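You operate a simulated robot arm through the tools that you are given. There is no shell and no other tool. Be economical: measure what you need, move in short steps, check, and stop when the job is done.

You run a simulated two-armed robot. Do the job below in one go: nothing can be reset, and whatever is moved stays where it is left.

TASK
Bring the large breaker over with both hands, reset it, switch it on and trip it.
Fine: set it on the rubber mat; trip it by its test button.
Where things are to end (x, y in the base frame): large breaker on the orange plate within 0.06 m of [3.6, -0.27].

It is judged by the outcome, as a careful person would: the job done as asked, and still so three seconds after it is handed in. It fails if anything else is knocked over, pushed out of place, dropped, spilled or broken.

THE ROBOT
Two 7-joint arms with two-finger parallel grippers on one trunk, on a base that drives. Base frame: it is fixed to the floor where the robot stands at the start and does not move with it; the origin is under the middle of the robot, x ahead of it, y to its left, z up. Readings come in m, rad, newtons and seconds.
The left shoulder is at the start at [0.07, 0.134, 1.126], the right one opposite. With the tool pointing down near the work surface each hand reaches from about 0.1 to 0.62 m from the robot's upright axis, wherever it stands, measured 20 degrees to its own side. Places, roughly: breaker on the blue carrier [4.25, -0.25, 1]; breaker on the yellow carrier [3.75, 0, 1]; handle of the large orange-plate breaker [0.5, -0.1, 0.8]; large breaker on the orange plate (37x15x11 cm) [0.5, -0.1, 0.7]; top of the rubber mat [3.6, -0.3, 0.8]; yellow rework tray (35x20x9 cm) [0.9, -0.1, 0.7]. Payload 1.57 kg a hand.
The tool frame of a hand sits at the grasp point between the pads (the TCP): z along the fingers, y along the line on which they close. The tips reach 0.03 m beyond it. Largest opening 0.08 m; finger width 0.017, thickness 0.012; the body of the gripper, 0.04 by 0.082 m, starts 0.08 m behind the TCP.
Orientation is that of the tool frame in the base frame, as [roll, pitch, yaw] about the fixed x, y, z axes, in that order (R = Rz(yaw) Ry(pitch) Rx(roll)). With the fingers straight down and closing along the base's y, the tool's x points along the base's -x, its y along +y and its z along -z.

THE INTERFACE
- The arms move only by the tool servo_tool. It takes "left_motion", "right_motion" or both (then of equal length, played together; a hand with none holds still); each is a list of rows, each a list of 3 entries, a list of its own where there are three numbers: the turn, a rotation vector about the base's x, y, z in rad, then the shift along the base's x, y, z in m, then the closure in counts, from 0 (fully open) to 255 (shut). In form: [[[ax, ay, az], [x, y, z], grip], ...]. A call has 1 to 20 rows; each row shifts and turns the commanded pose from where the row before left it. A row lasts 0.2 s, in which the tool goes at most 0.05 m and 0.15 rad; a call with a longer step from one row to the next is refused whole, and so is a gripper value outside its range. Where a pose cannot be reached the arm comes as near as it can. A force on the tool above 40 N (or 10 N above the force at the start of the call, whichever is more), or a blocked arm, ends the call early, and 0.2 s more pass. Each finger travels about 0.153 m/s and halts on what it meets, pressing with about 21 N; the grip force reading is that of the motor and also rises with nothing between the fingers. The clock runs only during rows and for 0.2 s after the last one: add rows that do not move to give the fingers time. It gives the time, the measured TCP pose, the force on the tool (base axes), the opening and the grip force at its end, in the units of the frame above (readings bear some noise), with the torque about the TCP (base axes, N m) and any sound that the robot's microphone picked up, and new pictures: "show" is both (left out), scene, wrist or none (wrist: the cameras of the hands that moved).
- Cameras (640 x 400 px; columns grow to the right, rows downward): "scene" is now at [0.1279, -0.0155, 1.3382]; the picture's right is [-0.21, -0.98, 0.00], its down [-0.71, 0.15, -0.68] and it looks along [0.67, -0.14, -0.73] (base axes); focal length 214 px, centre (320, 200). "left" rides on the left gripper at [0.072, 0.007, -0.122] in its tool frame; the picture's right is [-0.09, 1.00, 0.00], its down [-0.84, -0.08, -0.54] and it looks along [-0.54, -0.05, 0.84] (tool axes); focal length 238 px, centre (320, 200). "right" rides on the right gripper at [0.072, -0.007, -0.122] in its tool frame; the picture's right is [0.09, 1.00, 0.00], its down [-0.84, 0.08, -0.54] and it looks along [-0.54, 0.05, 0.84] (tool axes); focal length 238 px, centre (320, 200). There is no depth. A picture from a camera that has moved, and an enlarged one, comes with that camera's place and axes in the base frame and with its lens.
- move_column(by): slides the trunk up (or, below 0, down) by that many m; the arms and the scene camera ride with it, the base frame stays. It gives what a move gives, with no picture.
- drive_base(legs): drives the robot by 1 to 6 legs, each [ahead, left, turn to the left] in m, m and rad, along the robot's own axes; the way and the turn of a leg run together, so that a leg with both is an arc; at most 1.5 m and 3.142 rad a leg. The arms and the cameras ride along, it lands a little off, and it stops where it bumps. It gives what a move gives, and a new picture of the scene camera.
- head_to(pan, tilt): turns the head with the scene camera to pan (to the left, within 1.501 rad either way) and tilt (down, from -0.506 to 1.204), counted from straight ahead of the robot. It gives what a move gives, and a new picture of the scene camera.
- enlarge(camera, box): a new picture of the part [left, top, right, bottom] of that camera's present view, enlarged. It takes no simulated time.
- finish_job(): hands the job in; it is judged then, once.

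Go step by step. Nothing tells you exact positions but the pictures and the camera data: compare them with the known pose of the tool, close in by small moves and look again before you grip or let go. The budget is 120 turns and 260 pictures, counting those below and the enlarged ones. Unless the task says otherwise, let go and move clear before handing in, and close with one line.

The tools are called as a command line: name --argument value ..., lists and objects as JSON in quotes. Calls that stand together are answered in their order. servo_tool: Moves the arms, as the interface text tells. Its arguments: {"type":"object","properties":{"left_motion":{"type":"array"},"right_motion":{"type":"array"},"show":{"type":"string","enum":["both","scene","wrist","none"]}},"required":[]} The other tools are called the same way: move_column (by) slides the trunk up or down; drive_base (legs) drives the base; head_to (pan, tilt) turns the head that bears the scene camera; enlarge (camera, box) takes an enlarged picture of a part of a camera's view; finish_job () hands the job in.

At the start:

```text
time: 0.0
left_ee_pos: [0.4739, 0.0473, 1.1528]
left_tcp_rot: [-3.141, 0.0, 3.141]
left_wrist_force: [0.2, -0.2, -0.2]
left_ft_torque: [0.02, -0.01, 0.01]
left_gripper_width: 0.08
left_grasp_force: 0.0
right_ee_pos: [0.4419, -0.3089, 1.1242]
right_tcp_rot: [-3.14, 0.001, 3.141]
right_wrist_force: [0.5, 0.1, 0.1]
right_ft_torque: [0.03, 0.01, -0.03]
right_gripper_width: 0.08
right_grasp_force: 0.1
trunk travel left (down, up): [-0.7, 0.24]
robot x, y, heading: [-0.001, 0.0012, 0.002]
head pan, tilt: [-0.213, 0.82]
```

scene: 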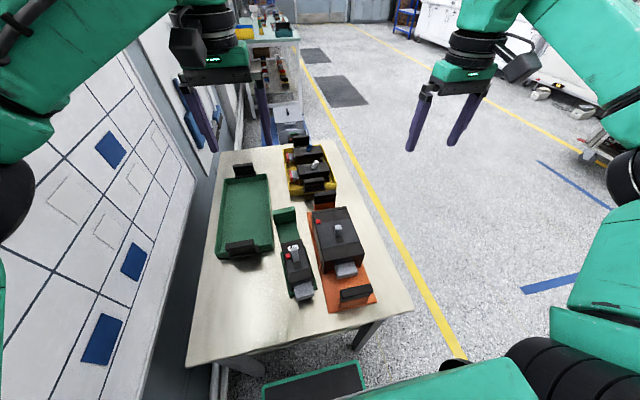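
right: 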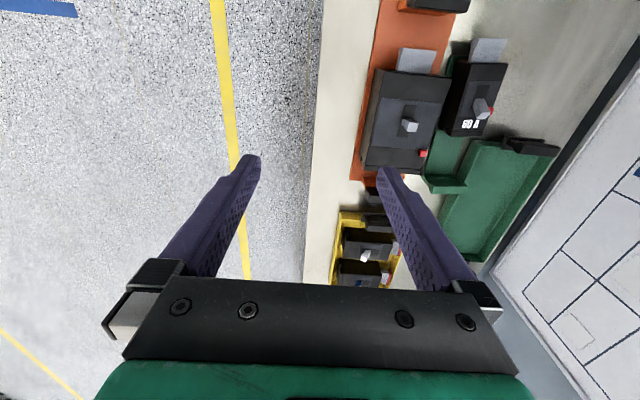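
left: 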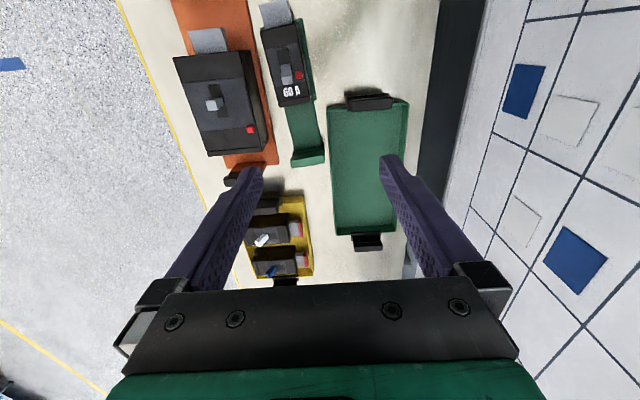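

I see the orange-plate breaker on the near table with dark end handles, lying roughly along x. I look closer before planning.

enlarge --camera "scene" --box '[200, 130, 420, 330]'

enlarge --camera "right" --box '[320, 0, 560, 200]'

enlarge --camera "scene" --box '[200, 0, 360, 140]'

```text
2.00 times, centred on (310, 230) of scene
camera zoom: at [0.1279, -0.0155, 1.3382], right [-0.21, -0.98, 0.0], down [-0.71, 0.15, -0.68], along [0.67, -0.14, -0.73], focal length 429 px, centre (340, 140)
```

zoom: 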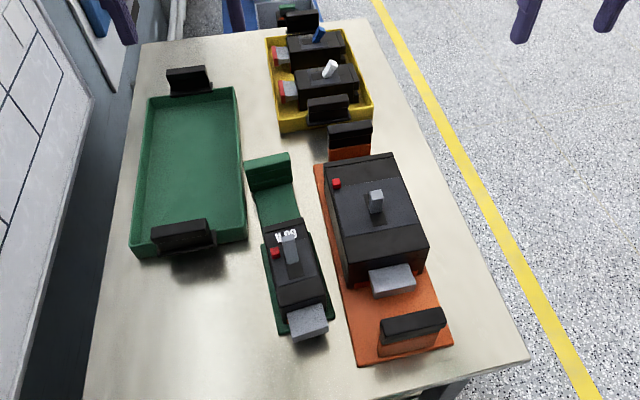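

```text
2.00 times, centred on (440, 100) of right
camera zoom: at [0.3695, -0.3155, 1.2463], right [-0.09, 1.0, 0.0], down [0.84, 0.08, 0.54], along [0.54, 0.05, -0.84], focal length 477 px, centre (80, 400)
```

zoom: 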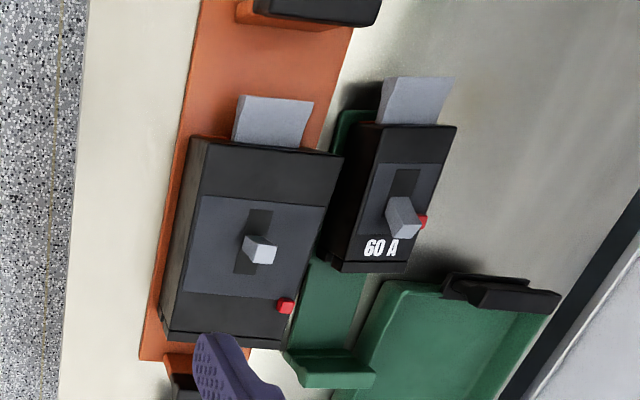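

```text
2.86 times, centred on (280, 70) of scene
camera zoom: at [0.1279, -0.0155, 1.3382], right [-0.21, -0.98, 0.0], down [-0.71, 0.15, -0.68], along [0.67, -0.14, -0.73], focal length 613 px, centre (434, 571)
```

zoom: 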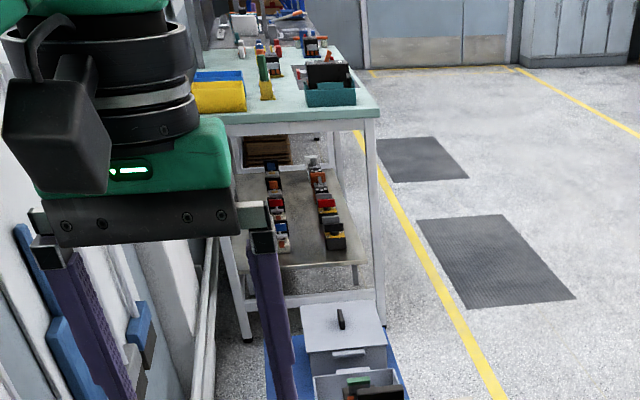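

The handles sit at about x 0.30 and 0.64, y -0.14, so approaching from the table's -y side facing +y suits both hands. I check the floor on the right and the far bench first.

head_to --pan -1.2 --tilt 0.6

head_to --pan -0.15 --tilt 0.25

```text
time: 1.3
left_ee_pos: [0.4734, 0.0464, 1.152]
left_tcp_rot: [3.142, 0.001, 3.141]
left_wrist_force: [0.3, -0.5, 0.4]
left_ft_torque: [-0.01, -0.03, 0.01]
left_gripper_width: 0.08
left_grasp_force: 0.0
right_ee_pos: [0.4426, -0.3091, 1.1242]
right_tcp_rot: [-3.141, 0.001, -3.14]
right_wrist_force: [-0.7, -0.6, -0.2]
right_ft_torque: [0.01, 0.0, -0.04]
right_gripper_width: 0.08
right_grasp_force: 0.1
trunk travel left (down, up): [-0.7, 0.24]
robot x, y, heading: [0.0016, 0.0022, -0.001]
head pan, tilt: [-1.201, 0.6]
camera scene: at [0.0821, -0.0811, 1.3568], right [-0.93, -0.36, 0.0], down [-0.2, 0.53, -0.82], along [0.3, -0.77, -0.57], focal length 214 px, centre (320, 200)
```

scene: 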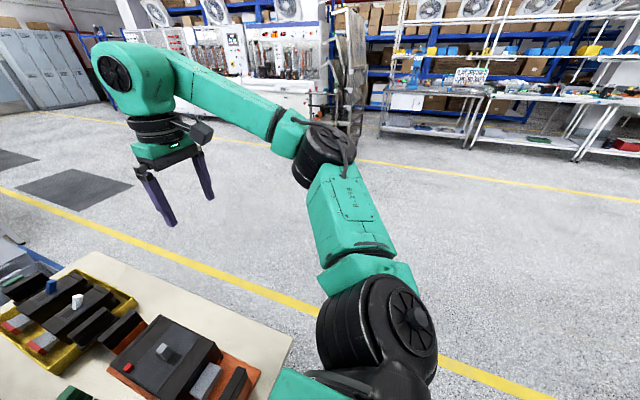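

```text
time: 2.6
left_ee_pos: [0.4745, 0.0467, 1.1529]
left_tcp_rot: [-3.141, 0.0, -3.142]
left_wrist_force: [-0.6, -0.3, 0.3]
left_ft_torque: [-0.03, -0.01, -0.02]
left_gripper_width: 0.0799
left_grasp_force: 0.1
right_ee_pos: [0.4421, -0.3095, 1.1241]
right_tcp_rot: [3.141, 0.001, -3.141]
right_wrist_force: [0.0, -0.3, -0.6]
right_ft_torque: [-0.01, 0.01, -0.03]
right_gripper_width: 0.0801
right_grasp_force: 0.1
trunk travel left (down, up): [-0.7, 0.24]
robot x, y, heading: [0.0017, 0.0025, -0.005]
head pan, tilt: [-0.15, 0.25]
camera scene: at [0.1424, -0.0128, 1.389], right [-0.15, -0.99, 0.0], down [-0.24, 0.04, -0.97], along [0.96, -0.15, -0.25], focal length 214 px, centre (320, 200)
```

scene: 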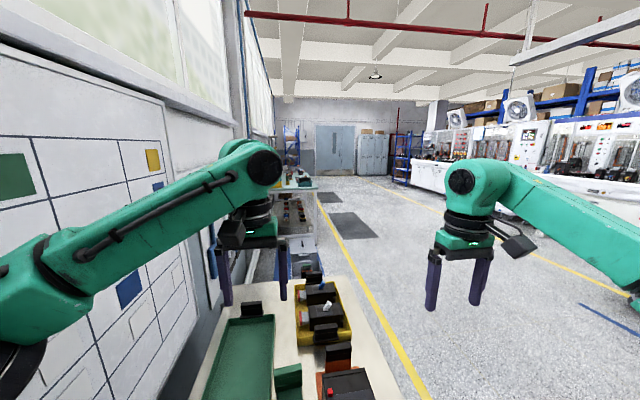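

The floor on the right is clear. I drive to the table's -y side and turn to face +y.

drive_base --legs '[[0, -0.66, 0], [0.47, 0, 0], [0, 0, 1.5708]]'

head_to --pan 0 --tilt 0.85

```text
time: 12.4
left_ee_pos: [0.4271, -0.183, 1.1522]
left_tcp_rot: [-3.14, 0.001, -1.586]
left_wrist_force: [-0.7, -0.3, 0.7]
left_ft_torque: [0.0, 0.02, -0.04]
left_gripper_width: 0.0802
left_grasp_force: 0.0
right_ee_pos: [0.7822, -0.2208, 1.1235]
right_tcp_rot: [-3.141, 0.001, -1.584]
right_wrist_force: [0.2, 0.5, -0.7]
right_ft_torque: [-0.04, 0.0, 0.02]
right_gripper_width: 0.0799
right_grasp_force: 0.1
trunk travel left (down, up): [-0.7, 0.24]
robot x, y, heading: [0.4693, -0.6584, 1.556]
head pan, tilt: [-0.15, 0.25]
camera scene: at [0.4836, -0.5143, 1.389], right [0.99, -0.16, 0.0], down [-0.04, -0.24, -0.97], along [0.16, 0.96, -0.25], focal length 214 px, centre (320, 200)
```

scene: 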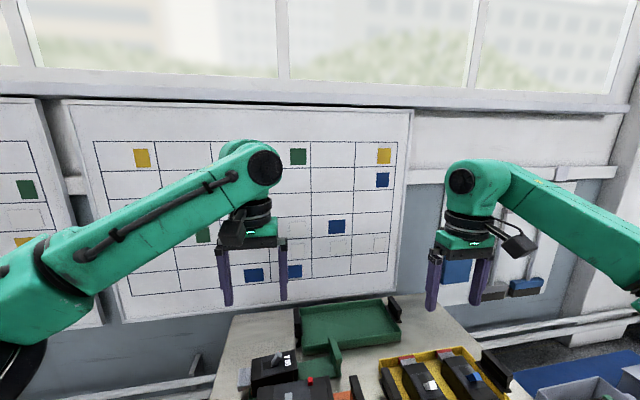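

```text
time: 13.4
left_ee_pos: [0.4274, -0.1823, 1.1517]
left_tcp_rot: [-3.14, -0.001, -1.586]
left_wrist_force: [-0.5, 0.3, -0.1]
left_ft_torque: [0.01, -0.01, -0.01]
left_gripper_width: 0.0797
left_grasp_force: 0.0
right_ee_pos: [0.7835, -0.221, 1.1227]
right_tcp_rot: [3.14, 0.0, -1.586]
right_wrist_force: [0.2, 0.4, 0.0]
right_ft_torque: [0.04, 0.03, 0.01]
right_gripper_width: 0.08
right_grasp_force: 0.0
trunk travel left (down, up): [-0.7, 0.24]
robot x, y, heading: [0.4698, -0.6615, 1.557]
head pan, tilt: [0.0, 0.85]
camera scene: at [0.4693, -0.5282, 1.336], right [1.0, -0.01, 0.0], down [-0.01, -0.75, -0.66], along [0.01, 0.66, -0.75], focal length 214 px, centre (320, 200)
```

scene: 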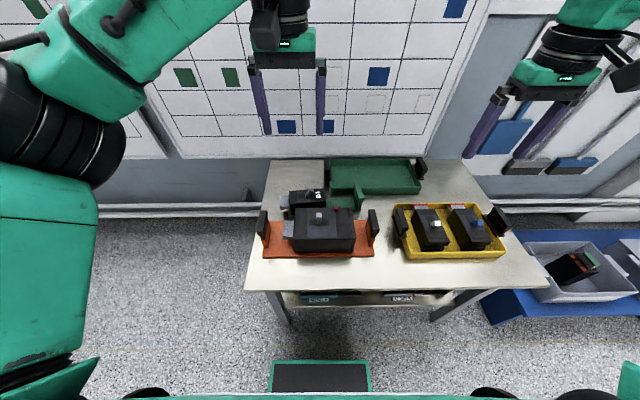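

The breaker lies in front of me with its handles left and right. I zoom in to measure them.

enlarge --camera "scene" --box '[240, 180, 400, 280]'

```text
4.00 times, centred on (320, 230) of scene
camera zoom: at [0.4693, -0.5282, 1.336], right [1.0, -0.01, 0.0], down [-0.01, -0.75, -0.66], along [0.01, 0.66, -0.75], focal length 858 px, centre (320, 80)
```

zoom: 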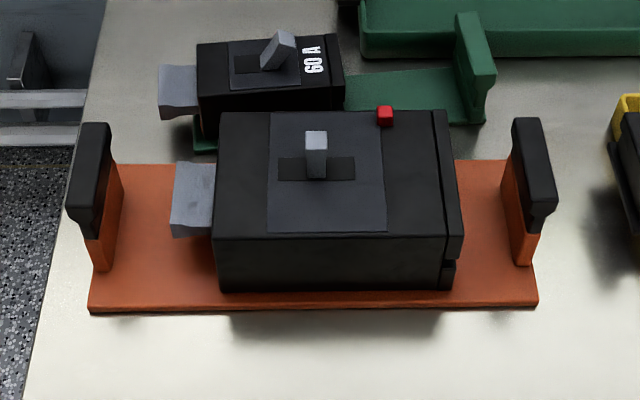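

Handles are at about x 0.293 and 0.645, y -0.128, with cap tops near z 0.78. I bring both hands above them.

servo_tool --left_motion '[[[0, 0, 0.015], [-0.019, 0.008, -0.036], 80], [[0, 0, 0], [-0.019, 0.008, -0.036], 80], [[0, 0, 0], [-0.019, 0.008, -0.036], 80], [[0, 0, 0], [-0.019, 0.008, -0.036], 80], [[0, 0, 0], [-0.019, 0.008, -0.036], 80], [[0, 0, 0], [-0.019, 0.007, -0.036], 80], [[0, 0, 0], [-0.02, 0.007, -0.036], 80], [[0, 0, 0], [0, 0, 0], 80]]' --right_motion '[[[0, 0, 0.015], [-0.02, 0.013, -0.032], 80], [[0, 0, 0], [-0.02, 0.013, -0.032], 80], [[0, 0, 0], [-0.02, 0.013, -0.032], 80], [[0, 0, 0], [-0.02, 0.013, -0.032], 80], [[0, 0, 0], [-0.02, 0.013, -0.032], 80], [[0, 0, 0], [-0.02, 0.014, -0.031], 80], [[0, 0, 0], [-0.019, 0.014, -0.031], 80], [[0, 0, 0], [0, 0, 0], 80]]'

```text
time: 15.2
left_ee_pos: [0.2959, -0.1298, 0.9007]
left_tcp_rot: [3.141, -0.001, -1.57]
left_wrist_force: [-0.3, -0.2, 1.1]
left_ft_torque: [0.0, 0.01, 0.02]
left_gripper_width: 0.0549
left_grasp_force: 0.0
right_ee_pos: [0.6444, -0.1295, 0.9042]
right_tcp_rot: [3.141, 0.003, -1.569]
right_wrist_force: [0.2, -0.8, 0.0]
right_ft_torque: [0.01, 0.03, 0.01]
right_gripper_width: 0.0548
right_grasp_force: 0.1
trunk travel left (down, up): [-0.7, 0.24]
robot x, y, heading: [0.4665, -0.6588, 1.558]
head pan, tilt: [0.0, 0.85]
camera scene: at [0.4702, -0.5292, 1.336], right [1.0, -0.01, 0.0], down [-0.01, -0.75, -0.66], along [0.01, 0.66, -0.75], focal length 214 px, centre (320, 200)
camera right: at [0.6505, -0.2006, 1.0255], right [-1.0, -0.09, 0.0], down [-0.08, 0.84, 0.54], along [-0.05, 0.54, -0.84], focal length 238 px, centre (320, 200)
camera left: at [0.2879, -0.2026, 1.0214], right [-1.0, 0.09, 0.0], down [0.08, 0.84, 0.54], along [0.05, 0.54, -0.84], focal length 238 px, centre (320, 200)
```

scene: 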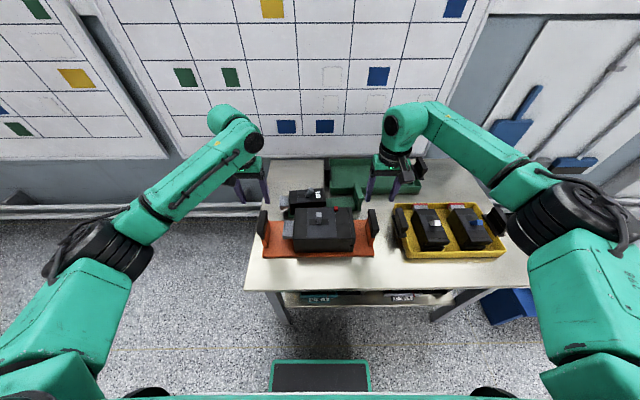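
right: 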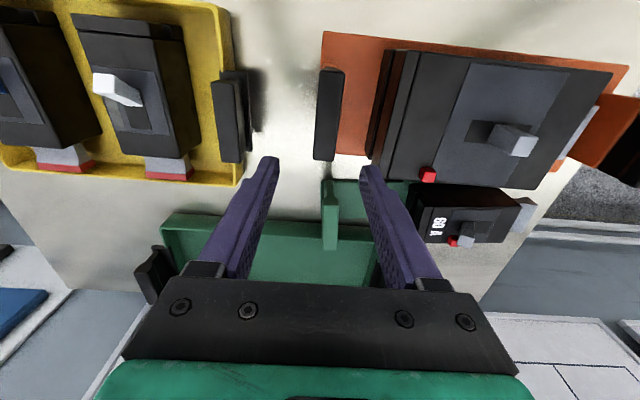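
left: 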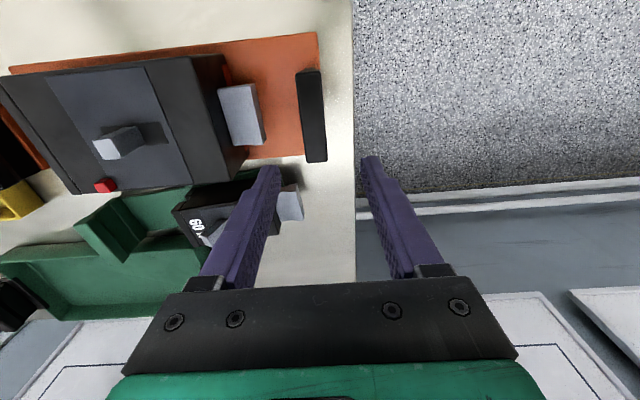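

From the wrist views the caps are at x≈0.301 and 0.636, y≈-0.143. I correct, lower a little and look again.

servo_tool --left_motion '[[[0, 0, 0], [0.005, -0.012, -0.02], 80], [[0, 0, 0], [0, 0, -0.025], 80], [[0, 0, 0], [0, 0, -0.025], 80], [[0, 0, 0], [0, 0, 0], 80]]' --right_motion '[[[0, 0, 0], [-0.008, -0.012, -0.024], 80], [[0, 0, 0], [0, 0, -0.025], 80], [[0, 0, 0], [0, 0, -0.025], 80], [[0, 0, 0], [0, 0, 0], 80]]'

enlarge --camera "scene" --box '[240, 160, 400, 260]'

```text
time: 16.2
left_ee_pos: [0.2982, -0.1434, 0.8313]
left_tcp_rot: [3.14, 0.0, -1.569]
left_wrist_force: [-0.3, 0.7, -0.5]
left_ft_torque: [0.02, 0.0, 0.0]
left_gripper_width: 0.0549
left_grasp_force: 0.1
right_ee_pos: [0.6363, -0.1398, 0.8284]
right_tcp_rot: [-3.141, -0.001, -1.569]
right_wrist_force: [-0.6, -0.6, -0.2]
right_ft_torque: [-0.02, 0.02, -0.01]
right_gripper_width: 0.0549
right_grasp_force: 0.0
trunk travel left (down, up): [-0.7, 0.24]
robot x, y, heading: [0.4701, -0.6566, 1.553]
head pan, tilt: [0.0, 0.85]
camera scene: at [0.4692, -0.5288, 1.336], right [1.0, -0.01, 0.0], down [-0.01, -0.75, -0.66], along [0.01, 0.66, -0.75], focal length 214 px, centre (320, 200)
camera right: at [0.642, -0.2115, 0.9504], right [-1.0, -0.09, 0.0], down [-0.08, 0.84, 0.54], along [-0.05, 0.54, -0.84], focal length 238 px, centre (320, 200)
camera left: at [0.2919, -0.2143, 0.9516], right [-1.0, 0.09, 0.0], down [0.08, 0.84, 0.54], along [0.05, 0.54, -0.84], focal length 238 px, centre (320, 200)
```

scene: 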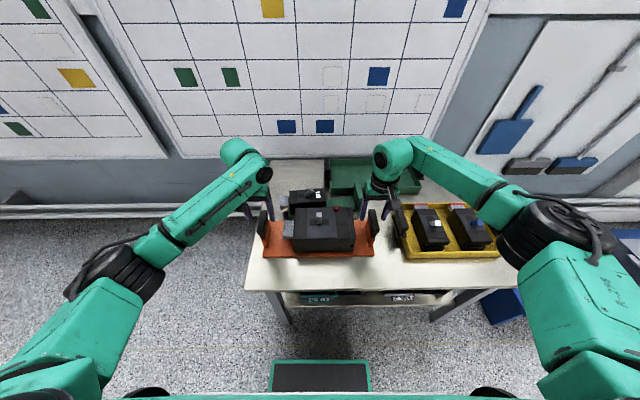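
right: 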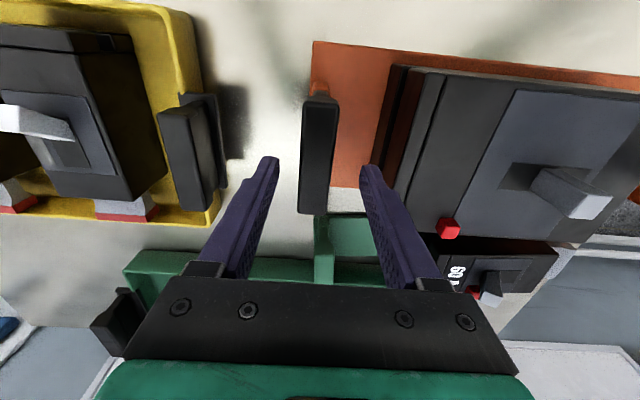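
left: 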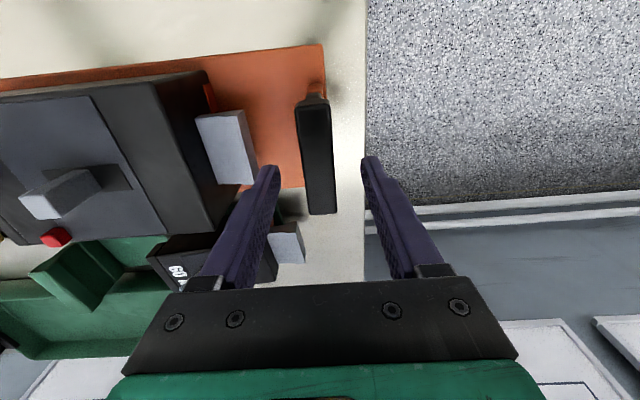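

```text
4.00 times, centred on (320, 210) of scene
camera zoom: at [0.4692, -0.5288, 1.336], right [1.0, -0.01, 0.0], down [-0.01, -0.75, -0.66], along [0.01, 0.66, -0.75], focal length 858 px, centre (320, 160)
```

zoom: 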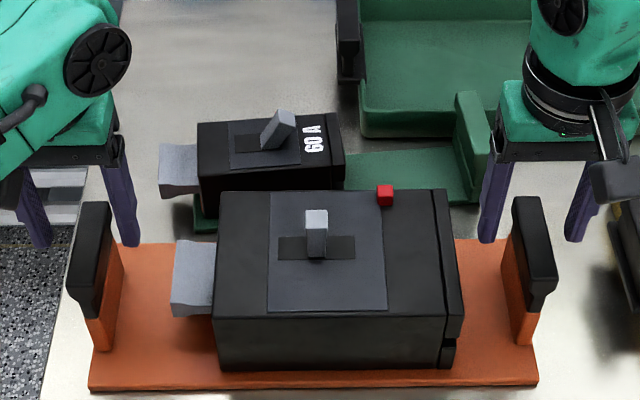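

The fingers straddle both caps well. I go down about 5.5 cm and close.

servo_tool --left_motion '[[[0, 0, 0], [0.001, 0.003, -0.02], 80], [[0, 0, 0], [0, 0, -0.02], 80], [[0, 0, 0], [0, 0, -0.016], 80], [[0, 0, 0], [0, 0, 0], 80]]' --right_motion '[[[0, 0, 0], [0.001, 0, -0.018], 80], [[0, 0, 0], [0, 0, -0.02], 80], [[0, 0, 0], [0, 0, -0.016], 80], [[0, 0, 0], [0, 0, 0], 80]]'

enlarge --camera "scene" --box '[240, 180, 400, 280]'

```text
time: 17.2
left_ee_pos: [0.2991, -0.1382, 0.7753]
left_tcp_rot: [3.141, -0.001, -1.57]
left_wrist_force: [-0.7, 0.0, -0.5]
left_ft_torque: [0.03, -0.02, 0.02]
left_gripper_width: 0.0548
left_grasp_force: 0.0
right_ee_pos: [0.6378, -0.1404, 0.7724]
right_tcp_rot: [-3.14, 0.0, -1.57]
right_wrist_force: [1.2, -1.0, 0.0]
right_ft_torque: [0.01, -0.01, 0.01]
right_gripper_width: 0.0548
right_grasp_force: 0.1
trunk travel left (down, up): [-0.7, 0.24]
robot x, y, heading: [0.4653, -0.6592, 1.558]
head pan, tilt: [0.0, 0.85]
camera scene: at [0.4692, -0.5283, 1.3359], right [1.0, -0.01, 0.0], down [-0.01, -0.75, -0.66], along [0.01, 0.66, -0.75], focal length 214 px, centre (320, 200)
camera right: at [0.6436, -0.2111, 0.8955], right [-1.0, -0.09, 0.0], down [-0.08, 0.84, 0.54], along [-0.05, 0.54, -0.84], focal length 238 px, centre (320, 200)
camera left: at [0.2934, -0.2113, 0.8956], right [-1.0, 0.09, 0.0], down [0.08, 0.84, 0.54], along [0.05, 0.54, -0.84], focal length 238 px, centre (320, 200)
```

scene: 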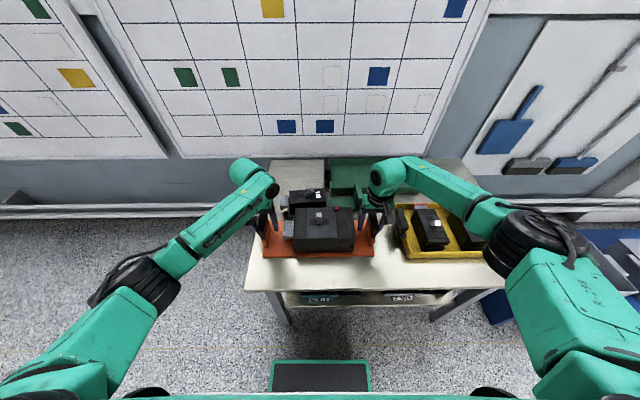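
right: 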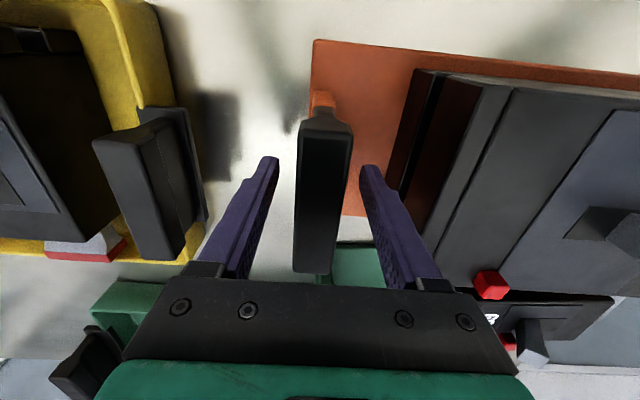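
left: 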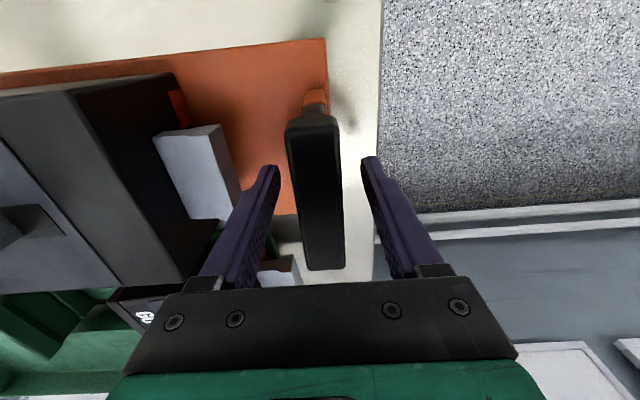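

```text
4.00 times, centred on (320, 230) of scene
camera zoom: at [0.4692, -0.5283, 1.3359], right [1.0, -0.01, 0.0], down [-0.01, -0.75, -0.66], along [0.01, 0.66, -0.75], focal length 858 px, centre (320, 80)
```

zoom: 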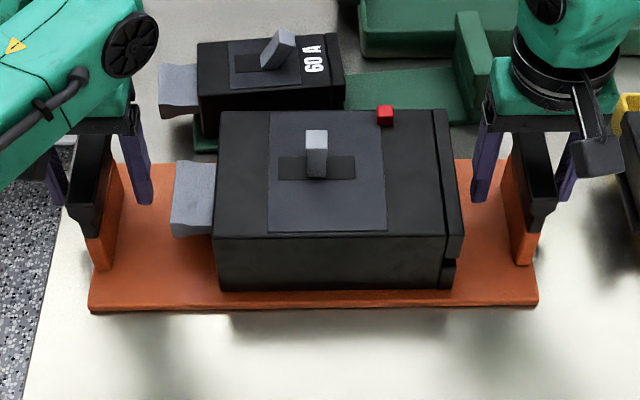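

Both grippers straddle the handles. I close them.

servo_tool --left_motion '[[[0, 0, 0], [0, 0, 0], 150], [[0, 0, 0], [0, 0, 0], 255], [[0, 0, 0], [0, 0, 0], 255], [[0, 0, 0], [0, 0, 0], 255]]' --right_motion '[[[0, 0, 0], [0, 0, 0], 150], [[0, 0, 0], [0, 0, 0], 255], [[0, 0, 0], [0, 0, 0], 255], [[0, 0, 0], [0, 0, 0], 255]]' --show "wrist"

```text
time: 18.2
left_ee_pos: [0.2994, -0.1389, 0.7756]
left_tcp_rot: [3.139, -0.002, -1.568]
left_wrist_force: [-13.0, -0.7, -0.2]
left_ft_torque: [0.27, -0.47, -0.14]
left_gripper_width: 0.0219
left_grasp_force: 20.5
right_ee_pos: [0.6385, -0.1396, 0.7729]
right_tcp_rot: [-3.141, 0.001, -1.57]
right_wrist_force: [14.5, 1.4, 0.2]
right_ft_torque: [-0.25, 0.48, 0.05]
right_gripper_width: 0.0219
right_grasp_force: 21.3
trunk travel left (down, up): [-0.7, 0.24]
robot x, y, heading: [0.4677, -0.6556, 1.56]
head pan, tilt: [0.0, 0.85]
camera right: at [0.6447, -0.2108, 0.8954], right [-1.0, -0.09, 0.0], down [-0.08, 0.84, 0.54], along [-0.05, 0.54, -0.84], focal length 238 px, centre (320, 200)
camera left: at [0.2929, -0.211, 0.8957], right [-1.0, 0.09, 0.0], down [0.08, 0.84, 0.54], along [0.05, 0.54, -0.84], focal length 238 px, centre (320, 200)
```

right: 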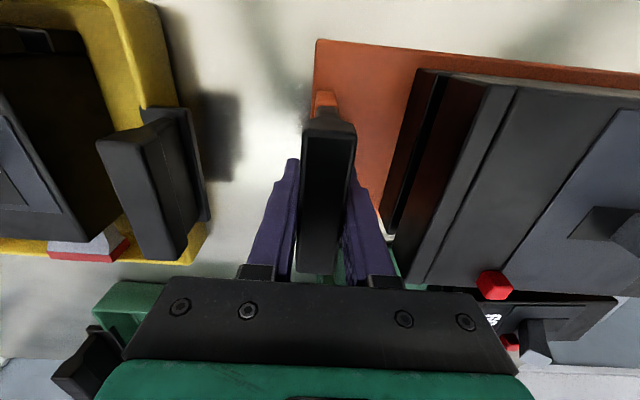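
left: 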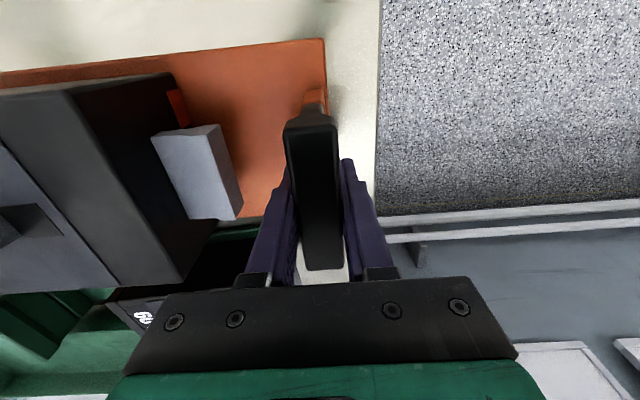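

Both grips hold (0.022 m) but the hands squeeze inward against each other; I relax them outward a little, then lift.

servo_tool --left_motion '[[[0, 0, 0], [-0.002, 0, 0], 255], [[0, 0, 0], [0, 0, 0], 255]]' --right_motion '[[[0, 0, 0], [0.002, 0, 0], 255], [[0, 0, 0], [0, 0, 0], 255]]' --show "none"

```text
time: 18.8
left_ee_pos: [0.299, -0.1394, 0.775]
left_tcp_rot: [-3.142, -0.001, -1.572]
left_wrist_force: [-2.7, -5.2, 3.2]
left_ft_torque: [-0.46, -0.03, 0.06]
left_gripper_width: 0.0216
left_grasp_force: 20.9
right_ee_pos: [0.6385, -0.1393, 0.774]
right_tcp_rot: [3.14, 0.001, -1.57]
right_wrist_force: [3.2, 3.2, 0.5]
right_ft_torque: [-0.09, 0.02, -0.18]
right_gripper_width: 0.0219
right_grasp_force: 20.6
trunk travel left (down, up): [-0.7, 0.24]
robot x, y, heading: [0.4689, -0.6557, 1.556]
head pan, tilt: [0.0, 0.85]
```

Internal forces are small now. I lift with the trunk.

move_column --by 0.04

servo_tool --left_motion '[[[0, 0, 0], [0, 0, 0], 255]]' --right_motion '[[[0, 0, 0], [0, 0, 0], 255]]'

```text
time: 19.6
left_ee_pos: [0.2975, -0.1359, 0.8132]
left_tcp_rot: [-3.14, -0.004, -1.572]
left_wrist_force: [6.2, -0.5, -9.9]
left_ft_torque: [-0.07, 0.24, -0.04]
left_gripper_width: 0.0218
left_grasp_force: 21.1
right_ee_pos: [0.6392, -0.1374, 0.8105]
right_tcp_rot: [3.139, -0.005, -1.569]
right_wrist_force: [-4.8, 0.7, -11.6]
right_ft_torque: [0.17, -0.33, -0.01]
right_gripper_width: 0.0219
right_grasp_force: 21.1
trunk travel left (down, up): [-0.74, 0.2]
robot x, y, heading: [0.4653, -0.657, 1.556]
head pan, tilt: [0.0, 0.85]
```

```text
time: 20.0
left_ee_pos: [0.2992, -0.1371, 0.8132]
left_tcp_rot: [-3.14, -0.004, -1.572]
left_wrist_force: [9.0, -0.2, -9.5]
left_ft_torque: [-0.03, 0.33, 0.02]
left_gripper_width: 0.0218
left_grasp_force: 20.9
right_ee_pos: [0.6387, -0.1362, 0.813]
right_tcp_rot: [-3.141, -0.006, -1.569]
right_wrist_force: [-8.0, 0.1, -12.1]
right_ft_torque: [0.13, -0.38, -0.05]
right_gripper_width: 0.0218
right_grasp_force: 21.0
trunk travel left (down, up): [-0.74, 0.2]
robot x, y, heading: [0.4716, -0.6571, 1.559]
head pan, tilt: [0.0, 0.85]
camera scene: at [0.4693, -0.5248, 1.3755], right [1.0, -0.01, 0.0], down [-0.01, -0.75, -0.66], along [0.01, 0.66, -0.75], focal length 214 px, centre (320, 200)
camera right: at [0.6451, -0.209, 0.9345], right [-1.0, -0.09, 0.0], down [-0.08, 0.84, 0.54], along [-0.05, 0.54, -0.84], focal length 238 px, centre (320, 200)
camera left: at [0.2921, -0.2089, 0.9343], right [-1.0, 0.09, 0.0], down [0.08, 0.84, 0.54], along [0.05, 0.54, -0.84], focal length 238 px, centre (320, 200)
```

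scene: 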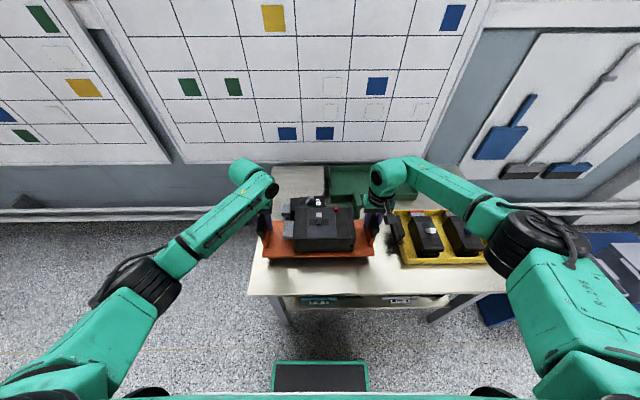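
right: 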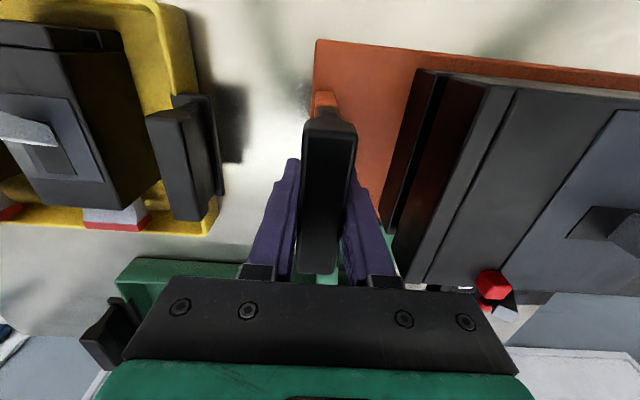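
left: 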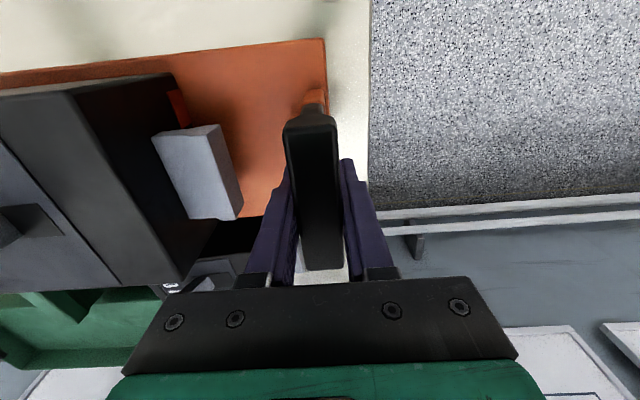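

Lifted cleanly, about 22 N shared evenly. I raise the trunk more, back away from the table, and look toward the far bench.

servo_tool --left_motion '[[[0, 0, 0], [0.001, 0, 0], 255], [[0, 0, 0], [0, 0, 0], 255]]' --right_motion '[[[0, 0, 0], [-0.001, 0, 0], 255], [[0, 0, 0], [0, 0, 0], 255]]' --show "none"

move_column --by 0.16

drive_base --legs '[[-0.5, 0, 0]]'

head_to --pan -1.1 --tilt 0.35

```text
time: 20.6
left_ee_pos: [0.2997, -0.1372, 0.8127]
left_tcp_rot: [3.142, -0.004, -1.57]
left_wrist_force: [4.2, -0.7, -9.2]
left_ft_torque: [0.24, 0.03, -0.18]
left_gripper_width: 0.022
left_grasp_force: 20.6
right_ee_pos: [0.6394, -0.1373, 0.8121]
right_tcp_rot: [-3.14, -0.002, -1.57]
right_wrist_force: [-2.7, 0.6, -11.9]
right_ft_torque: [-0.08, -0.13, 0.02]
right_gripper_width: 0.0219
right_grasp_force: 21.7
trunk travel left (down, up): [-0.74, 0.2]
robot x, y, heading: [0.4681, -0.6586, 1.557]
head pan, tilt: [0.0, 0.85]
```

```text
time: 22.4
left_ee_pos: [0.2983, -0.1364, 0.9725]
left_tcp_rot: [3.141, -0.003, -1.569]
left_wrist_force: [-2.7, -0.2, -10.3]
left_ft_torque: [0.17, -0.08, -0.07]
left_gripper_width: 0.0219
left_grasp_force: 20.8
right_ee_pos: [0.6386, -0.1371, 0.9705]
right_tcp_rot: [-3.141, -0.003, -1.571]
right_wrist_force: [1.6, 0.5, -11.6]
right_ft_torque: [-0.05, 0.08, 0.0]
right_gripper_width: 0.0217
right_grasp_force: 21.2
trunk travel left (down, up): [-0.9, 0.04]
robot x, y, heading: [0.4691, -0.6557, 1.561]
head pan, tilt: [0.0, 0.85]
```

```text
time: 25.4
left_ee_pos: [0.2928, -0.6375, 0.9727]
left_tcp_rot: [3.141, -0.007, -1.571]
left_wrist_force: [-7.1, 0.9, -10.5]
left_ft_torque: [0.03, -0.22, -0.11]
left_gripper_width: 0.0216
left_grasp_force: 20.9
right_ee_pos: [0.6323, -0.6367, 0.9698]
right_tcp_rot: [-3.141, -0.006, -1.571]
right_wrist_force: [6.7, 0.4, -11.7]
right_ft_torque: [0.08, 0.2, -0.04]
right_gripper_width: 0.0217
right_grasp_force: 20.9
trunk travel left (down, up): [-0.9, 0.04]
robot x, y, heading: [0.4624, -1.161, 1.557]
head pan, tilt: [0.0, 0.85]
camera scene: at [0.4622, -1.0235, 1.5352], right [1.0, -0.02, 0.0], down [-0.01, -0.75, -0.66], along [0.01, 0.66, -0.75], focal length 214 px, centre (320, 200)
```

scene: 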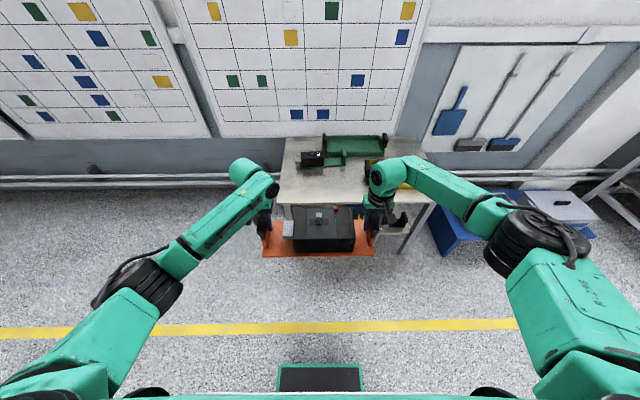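

```text
time: 26.7
left_ee_pos: [0.2915, -0.6382, 0.972]
left_tcp_rot: [3.141, -0.004, -1.571]
left_wrist_force: [0.8, -0.2, -9.2]
left_ft_torque: [-0.06, -0.07, -0.12]
left_gripper_width: 0.0219
left_grasp_force: 21.2
right_ee_pos: [0.6321, -0.6389, 0.9717]
right_tcp_rot: [-3.141, -0.003, -1.574]
right_wrist_force: [-1.5, -0.1, -11.8]
right_ft_torque: [0.19, -0.09, 0.0]
right_gripper_width: 0.0221
right_grasp_force: 20.9
trunk travel left (down, up): [-0.9, 0.04]
robot x, y, heading: [0.4595, -1.1647, 1.554]
head pan, tilt: [-1.1, 0.351]
camera scene: at [0.5445, -1.0626, 1.5792], right [0.44, -0.9, 0.0], down [-0.31, -0.15, -0.94], along [0.84, 0.41, -0.35], focal length 214 px, centre (320, 200)
```

scene: 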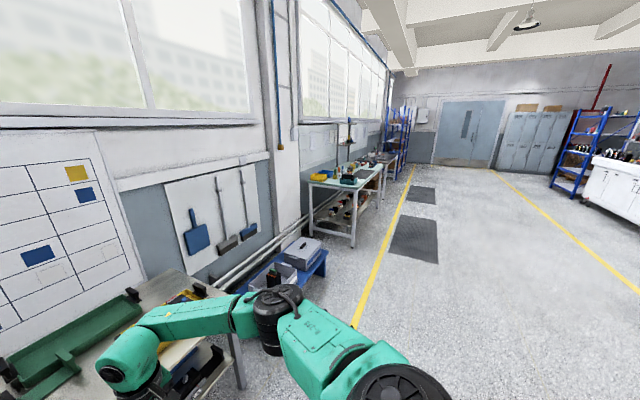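

The way along +x is clear. I strafe right in two legs, keeping my distance from the wall benches.

drive_base --legs '[[0, 0, 0.017], [0, -1.4, 0], [0, -1.35, 0]]'

head_to --pan -0.3 --tilt 0.5

```text
time: 40.3
left_ee_pos: [3.02, -0.6575, 0.9719]
left_tcp_rot: [3.141, -0.004, -1.566]
left_wrist_force: [1.5, -0.1, -9.6]
left_ft_torque: [0.07, -0.05, -0.1]
left_gripper_width: 0.0222
left_grasp_force: 21.0
right_ee_pos: [3.3602, -0.6549, 0.9713]
right_tcp_rot: [-3.139, -0.005, -1.566]
right_wrist_force: [-1.0, 1.3, -11.4]
right_ft_torque: [-0.01, -0.04, -0.05]
right_gripper_width: 0.022
right_grasp_force: 21.0
trunk travel left (down, up): [-0.9, 0.04]
robot x, y, heading: [3.1916, -1.1773, 1.556]
head pan, tilt: [-1.1, 0.351]
camera scene: at [3.275, -1.0799, 1.5793], right [0.45, -0.9, 0.0], down [-0.31, -0.16, -0.94], along [0.84, 0.42, -0.34], focal length 214 px, centre (320, 200)
```

scene: 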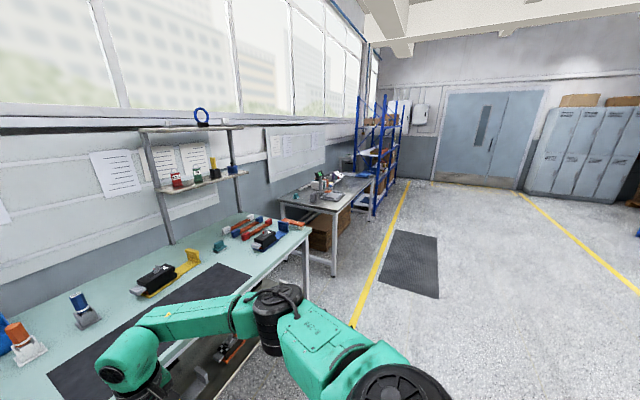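

```text
time: 41.5
left_ee_pos: [3.0196, -0.656, 0.9733]
left_tcp_rot: [3.141, -0.005, -1.564]
left_wrist_force: [1.0, -0.3, -9.4]
left_ft_torque: [-0.04, -0.03, -0.14]
left_gripper_width: 0.0218
left_grasp_force: 21.0
right_ee_pos: [3.3604, -0.6556, 0.9709]
right_tcp_rot: [-3.14, -0.003, -1.565]
right_wrist_force: [-1.0, -0.1, -11.5]
right_ft_torque: [0.15, -0.03, -0.01]
right_gripper_width: 0.0218
right_grasp_force: 21.2
trunk travel left (down, up): [-0.9, 0.04]
robot x, y, heading: [3.1949, -1.1775, 1.563]
head pan, tilt: [-0.3, 0.499]
camera scene: at [3.2201, -1.0349, 1.5654], right [0.95, -0.31, 0.0], down [-0.15, -0.46, -0.88], along [0.27, 0.83, -0.48], focal length 214 px, centre (320, 200)
```

scene: 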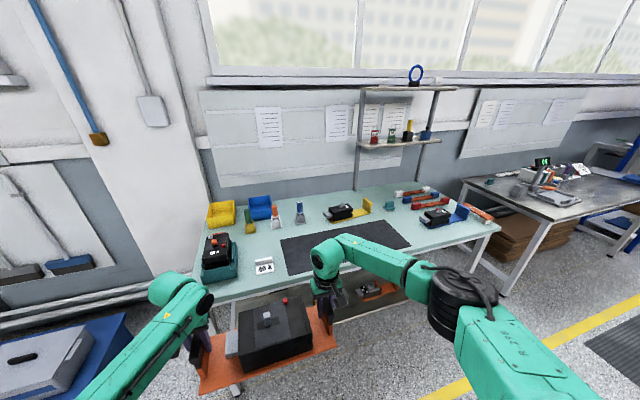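

The dark mat is ahead on the bench. I strafe the remaining 0.41 m and look down at it.

drive_base --legs '[[0, -0.41, 0.008]]'

head_to --pan 0 --tilt 0.6

enlarge --camera "scene" --box '[160, 150, 480, 350]'

```text
time: 44.0
left_ee_pos: [3.4235, -0.6605, 0.9722]
left_tcp_rot: [-3.14, -0.005, -1.555]
left_wrist_force: [0.7, 0.0, -10.3]
left_ft_torque: [0.08, -0.06, -0.17]
left_gripper_width: 0.0224
left_grasp_force: 20.9
right_ee_pos: [3.7639, -0.6578, 0.9717]
right_tcp_rot: [-3.14, -0.002, -1.558]
right_wrist_force: [-0.8, 0.6, -11.5]
right_ft_torque: [0.0, -0.02, -0.12]
right_gripper_width: 0.0219
right_grasp_force: 20.9
trunk travel left (down, up): [-0.9, 0.04]
robot x, y, heading: [3.5965, -1.1792, 1.567]
head pan, tilt: [-0.3, 0.499]
camera scene: at [3.6256, -1.0369, 1.5654], right [0.95, -0.3, 0.0], down [-0.14, -0.46, -0.88], along [0.26, 0.84, -0.48], focal length 214 px, centre (320, 200)
```

scene: 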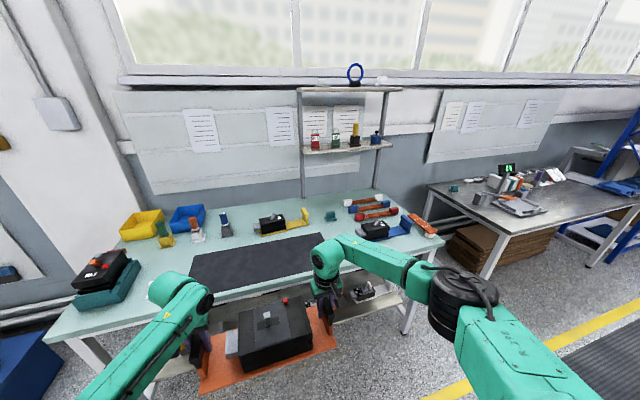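

```text
time: 44.8
left_ee_pos: [3.4254, -0.6608, 0.9717]
left_tcp_rot: [3.141, -0.006, -1.56]
left_wrist_force: [1.3, -0.8, -9.2]
left_ft_torque: [0.01, -0.05, -0.11]
left_gripper_width: 0.0219
left_grasp_force: 20.9
right_ee_pos: [3.766, -0.657, 0.9709]
right_tcp_rot: [-3.14, -0.003, -1.556]
right_wrist_force: [-1.2, -0.2, -10.5]
right_ft_torque: [0.13, -0.03, 0.02]
right_gripper_width: 0.0219
right_grasp_force: 20.9
trunk travel left (down, up): [-0.9, 0.04]
robot x, y, heading: [3.6018, -1.1817, 1.569]
head pan, tilt: [0.0, 0.6]
camera scene: at [3.6018, -1.0355, 1.5563], right [1.0, 0.0, 0.0], down [0.0, -0.57, -0.82], along [0.0, 0.82, -0.57], focal length 214 px, centre (320, 200)
```

scene: 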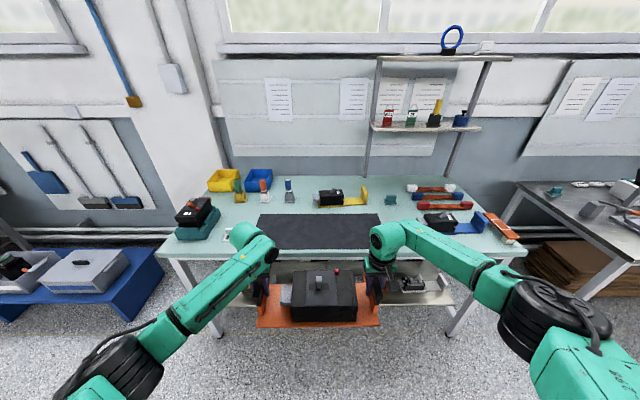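

```text
2.00 times, centred on (320, 250) of scene
camera zoom: at [3.6018, -1.0355, 1.5563], right [1.0, 0.0, 0.0], down [0.0, -0.57, -0.82], along [0.0, 0.82, -0.57], focal length 429 px, centre (320, 100)
```

zoom: 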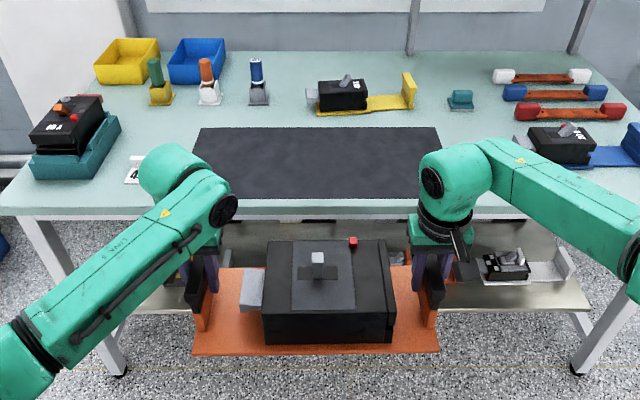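

The mat is centred on x≈3.6, y≈-0.25, with the bench top probably at 0.80-0.85. I raise the trunk to the top for clearance and creep forward.

move_column --by 0.038

drive_base --legs '[[0.2, 0, 0]]'

head_to --pan 0 --tilt 0.8

```text
time: 45.6
left_ee_pos: [3.4255, -0.6597, 1.0104]
left_tcp_rot: [-3.14, -0.007, -1.556]
left_wrist_force: [1.8, -0.1, -9.4]
left_ft_torque: [-0.05, -0.06, -0.11]
left_gripper_width: 0.0217
left_grasp_force: 21.1
right_ee_pos: [3.7653, -0.6573, 1.0087]
right_tcp_rot: [-3.141, -0.003, -1.559]
right_wrist_force: [-1.6, 0.0, -11.4]
right_ft_torque: [0.2, -0.03, -0.04]
right_gripper_width: 0.022
right_grasp_force: 20.9
trunk travel left (down, up): [-0.938, 0.002]
robot x, y, heading: [3.6026, -1.1813, 1.571]
head pan, tilt: [0.0, 0.6]
```

```text
time: 47.2
left_ee_pos: [3.4269, -0.464, 1.012]
left_tcp_rot: [-3.14, -0.003, -1.558]
left_wrist_force: [0.5, -1.6, -8.7]
left_ft_torque: [0.01, -0.02, -0.09]
left_gripper_width: 0.0218
left_grasp_force: 21.2
right_ee_pos: [3.7664, -0.4624, 1.011]
right_tcp_rot: [-3.14, 0.001, -1.56]
right_wrist_force: [-0.4, -0.3, -11.3]
right_ft_torque: [0.21, -0.01, -0.1]
right_gripper_width: 0.0219
right_grasp_force: 21.6
trunk travel left (down, up): [-0.938, 0.002]
robot x, y, heading: [3.6013, -0.981, 1.569]
head pan, tilt: [0.0, 0.6]
camera scene: at [3.6014, -0.8422, 1.5949], right [1.0, 0.0, 0.0], down [0.0, -0.56, -0.83], along [0.0, 0.83, -0.56], focal length 214 px, centre (320, 200)
```

scene: 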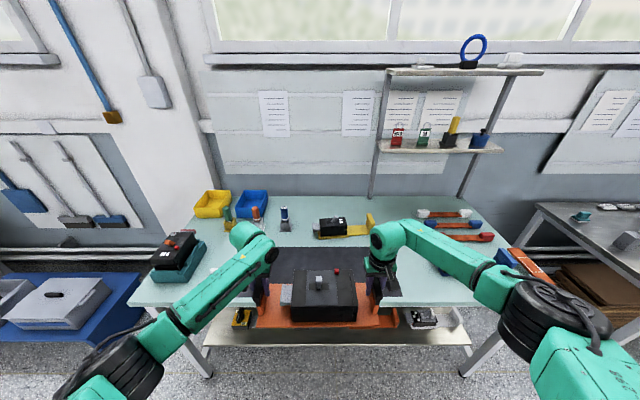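

```text
time: 47.9
left_ee_pos: [3.4269, -0.4625, 1.0101]
left_tcp_rot: [-3.141, -0.004, -1.555]
left_wrist_force: [1.1, -1.1, -8.9]
left_ft_torque: [0.04, -0.06, -0.14]
left_gripper_width: 0.0218
left_grasp_force: 21.1
right_ee_pos: [3.765, -0.4587, 1.0094]
right_tcp_rot: [-3.141, -0.002, -1.556]
right_wrist_force: [-1.2, 0.1, -11.4]
right_ft_torque: [0.09, -0.04, -0.01]
right_gripper_width: 0.022
right_grasp_force: 21.0
trunk travel left (down, up): [-0.938, 0.002]
robot x, y, heading: [3.5982, -0.9843, 1.573]
head pan, tilt: [0.0, 0.799]
camera scene: at [3.6014, -0.8452, 1.5776], right [1.0, 0.0, 0.0], down [0.0, -0.72, -0.7], along [0.0, 0.7, -0.72], focal length 214 px, centre (320, 200)
```

scene: 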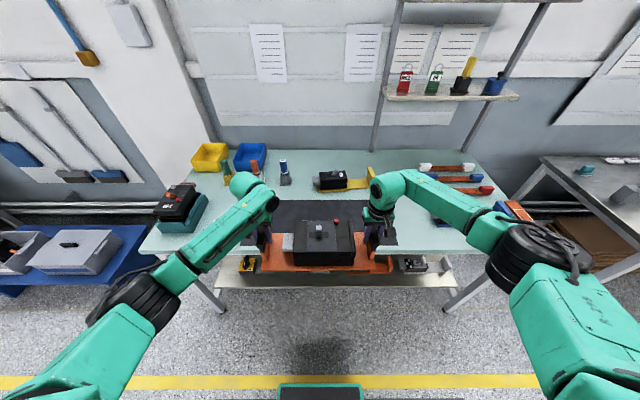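

I zoom to measure bench height from this second viewpoint.

enlarge --camera "scene" --box '[140, 170, 460, 370]'

```text
2.00 times, centred on (300, 270) of scene
camera zoom: at [3.6014, -0.8452, 1.5776], right [1.0, 0.0, 0.0], down [0.0, -0.72, -0.7], along [0.0, 0.7, -0.72], focal length 429 px, centre (360, 60)
```

zoom: 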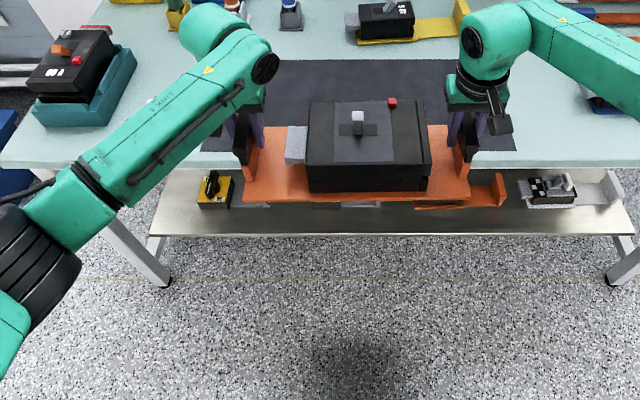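

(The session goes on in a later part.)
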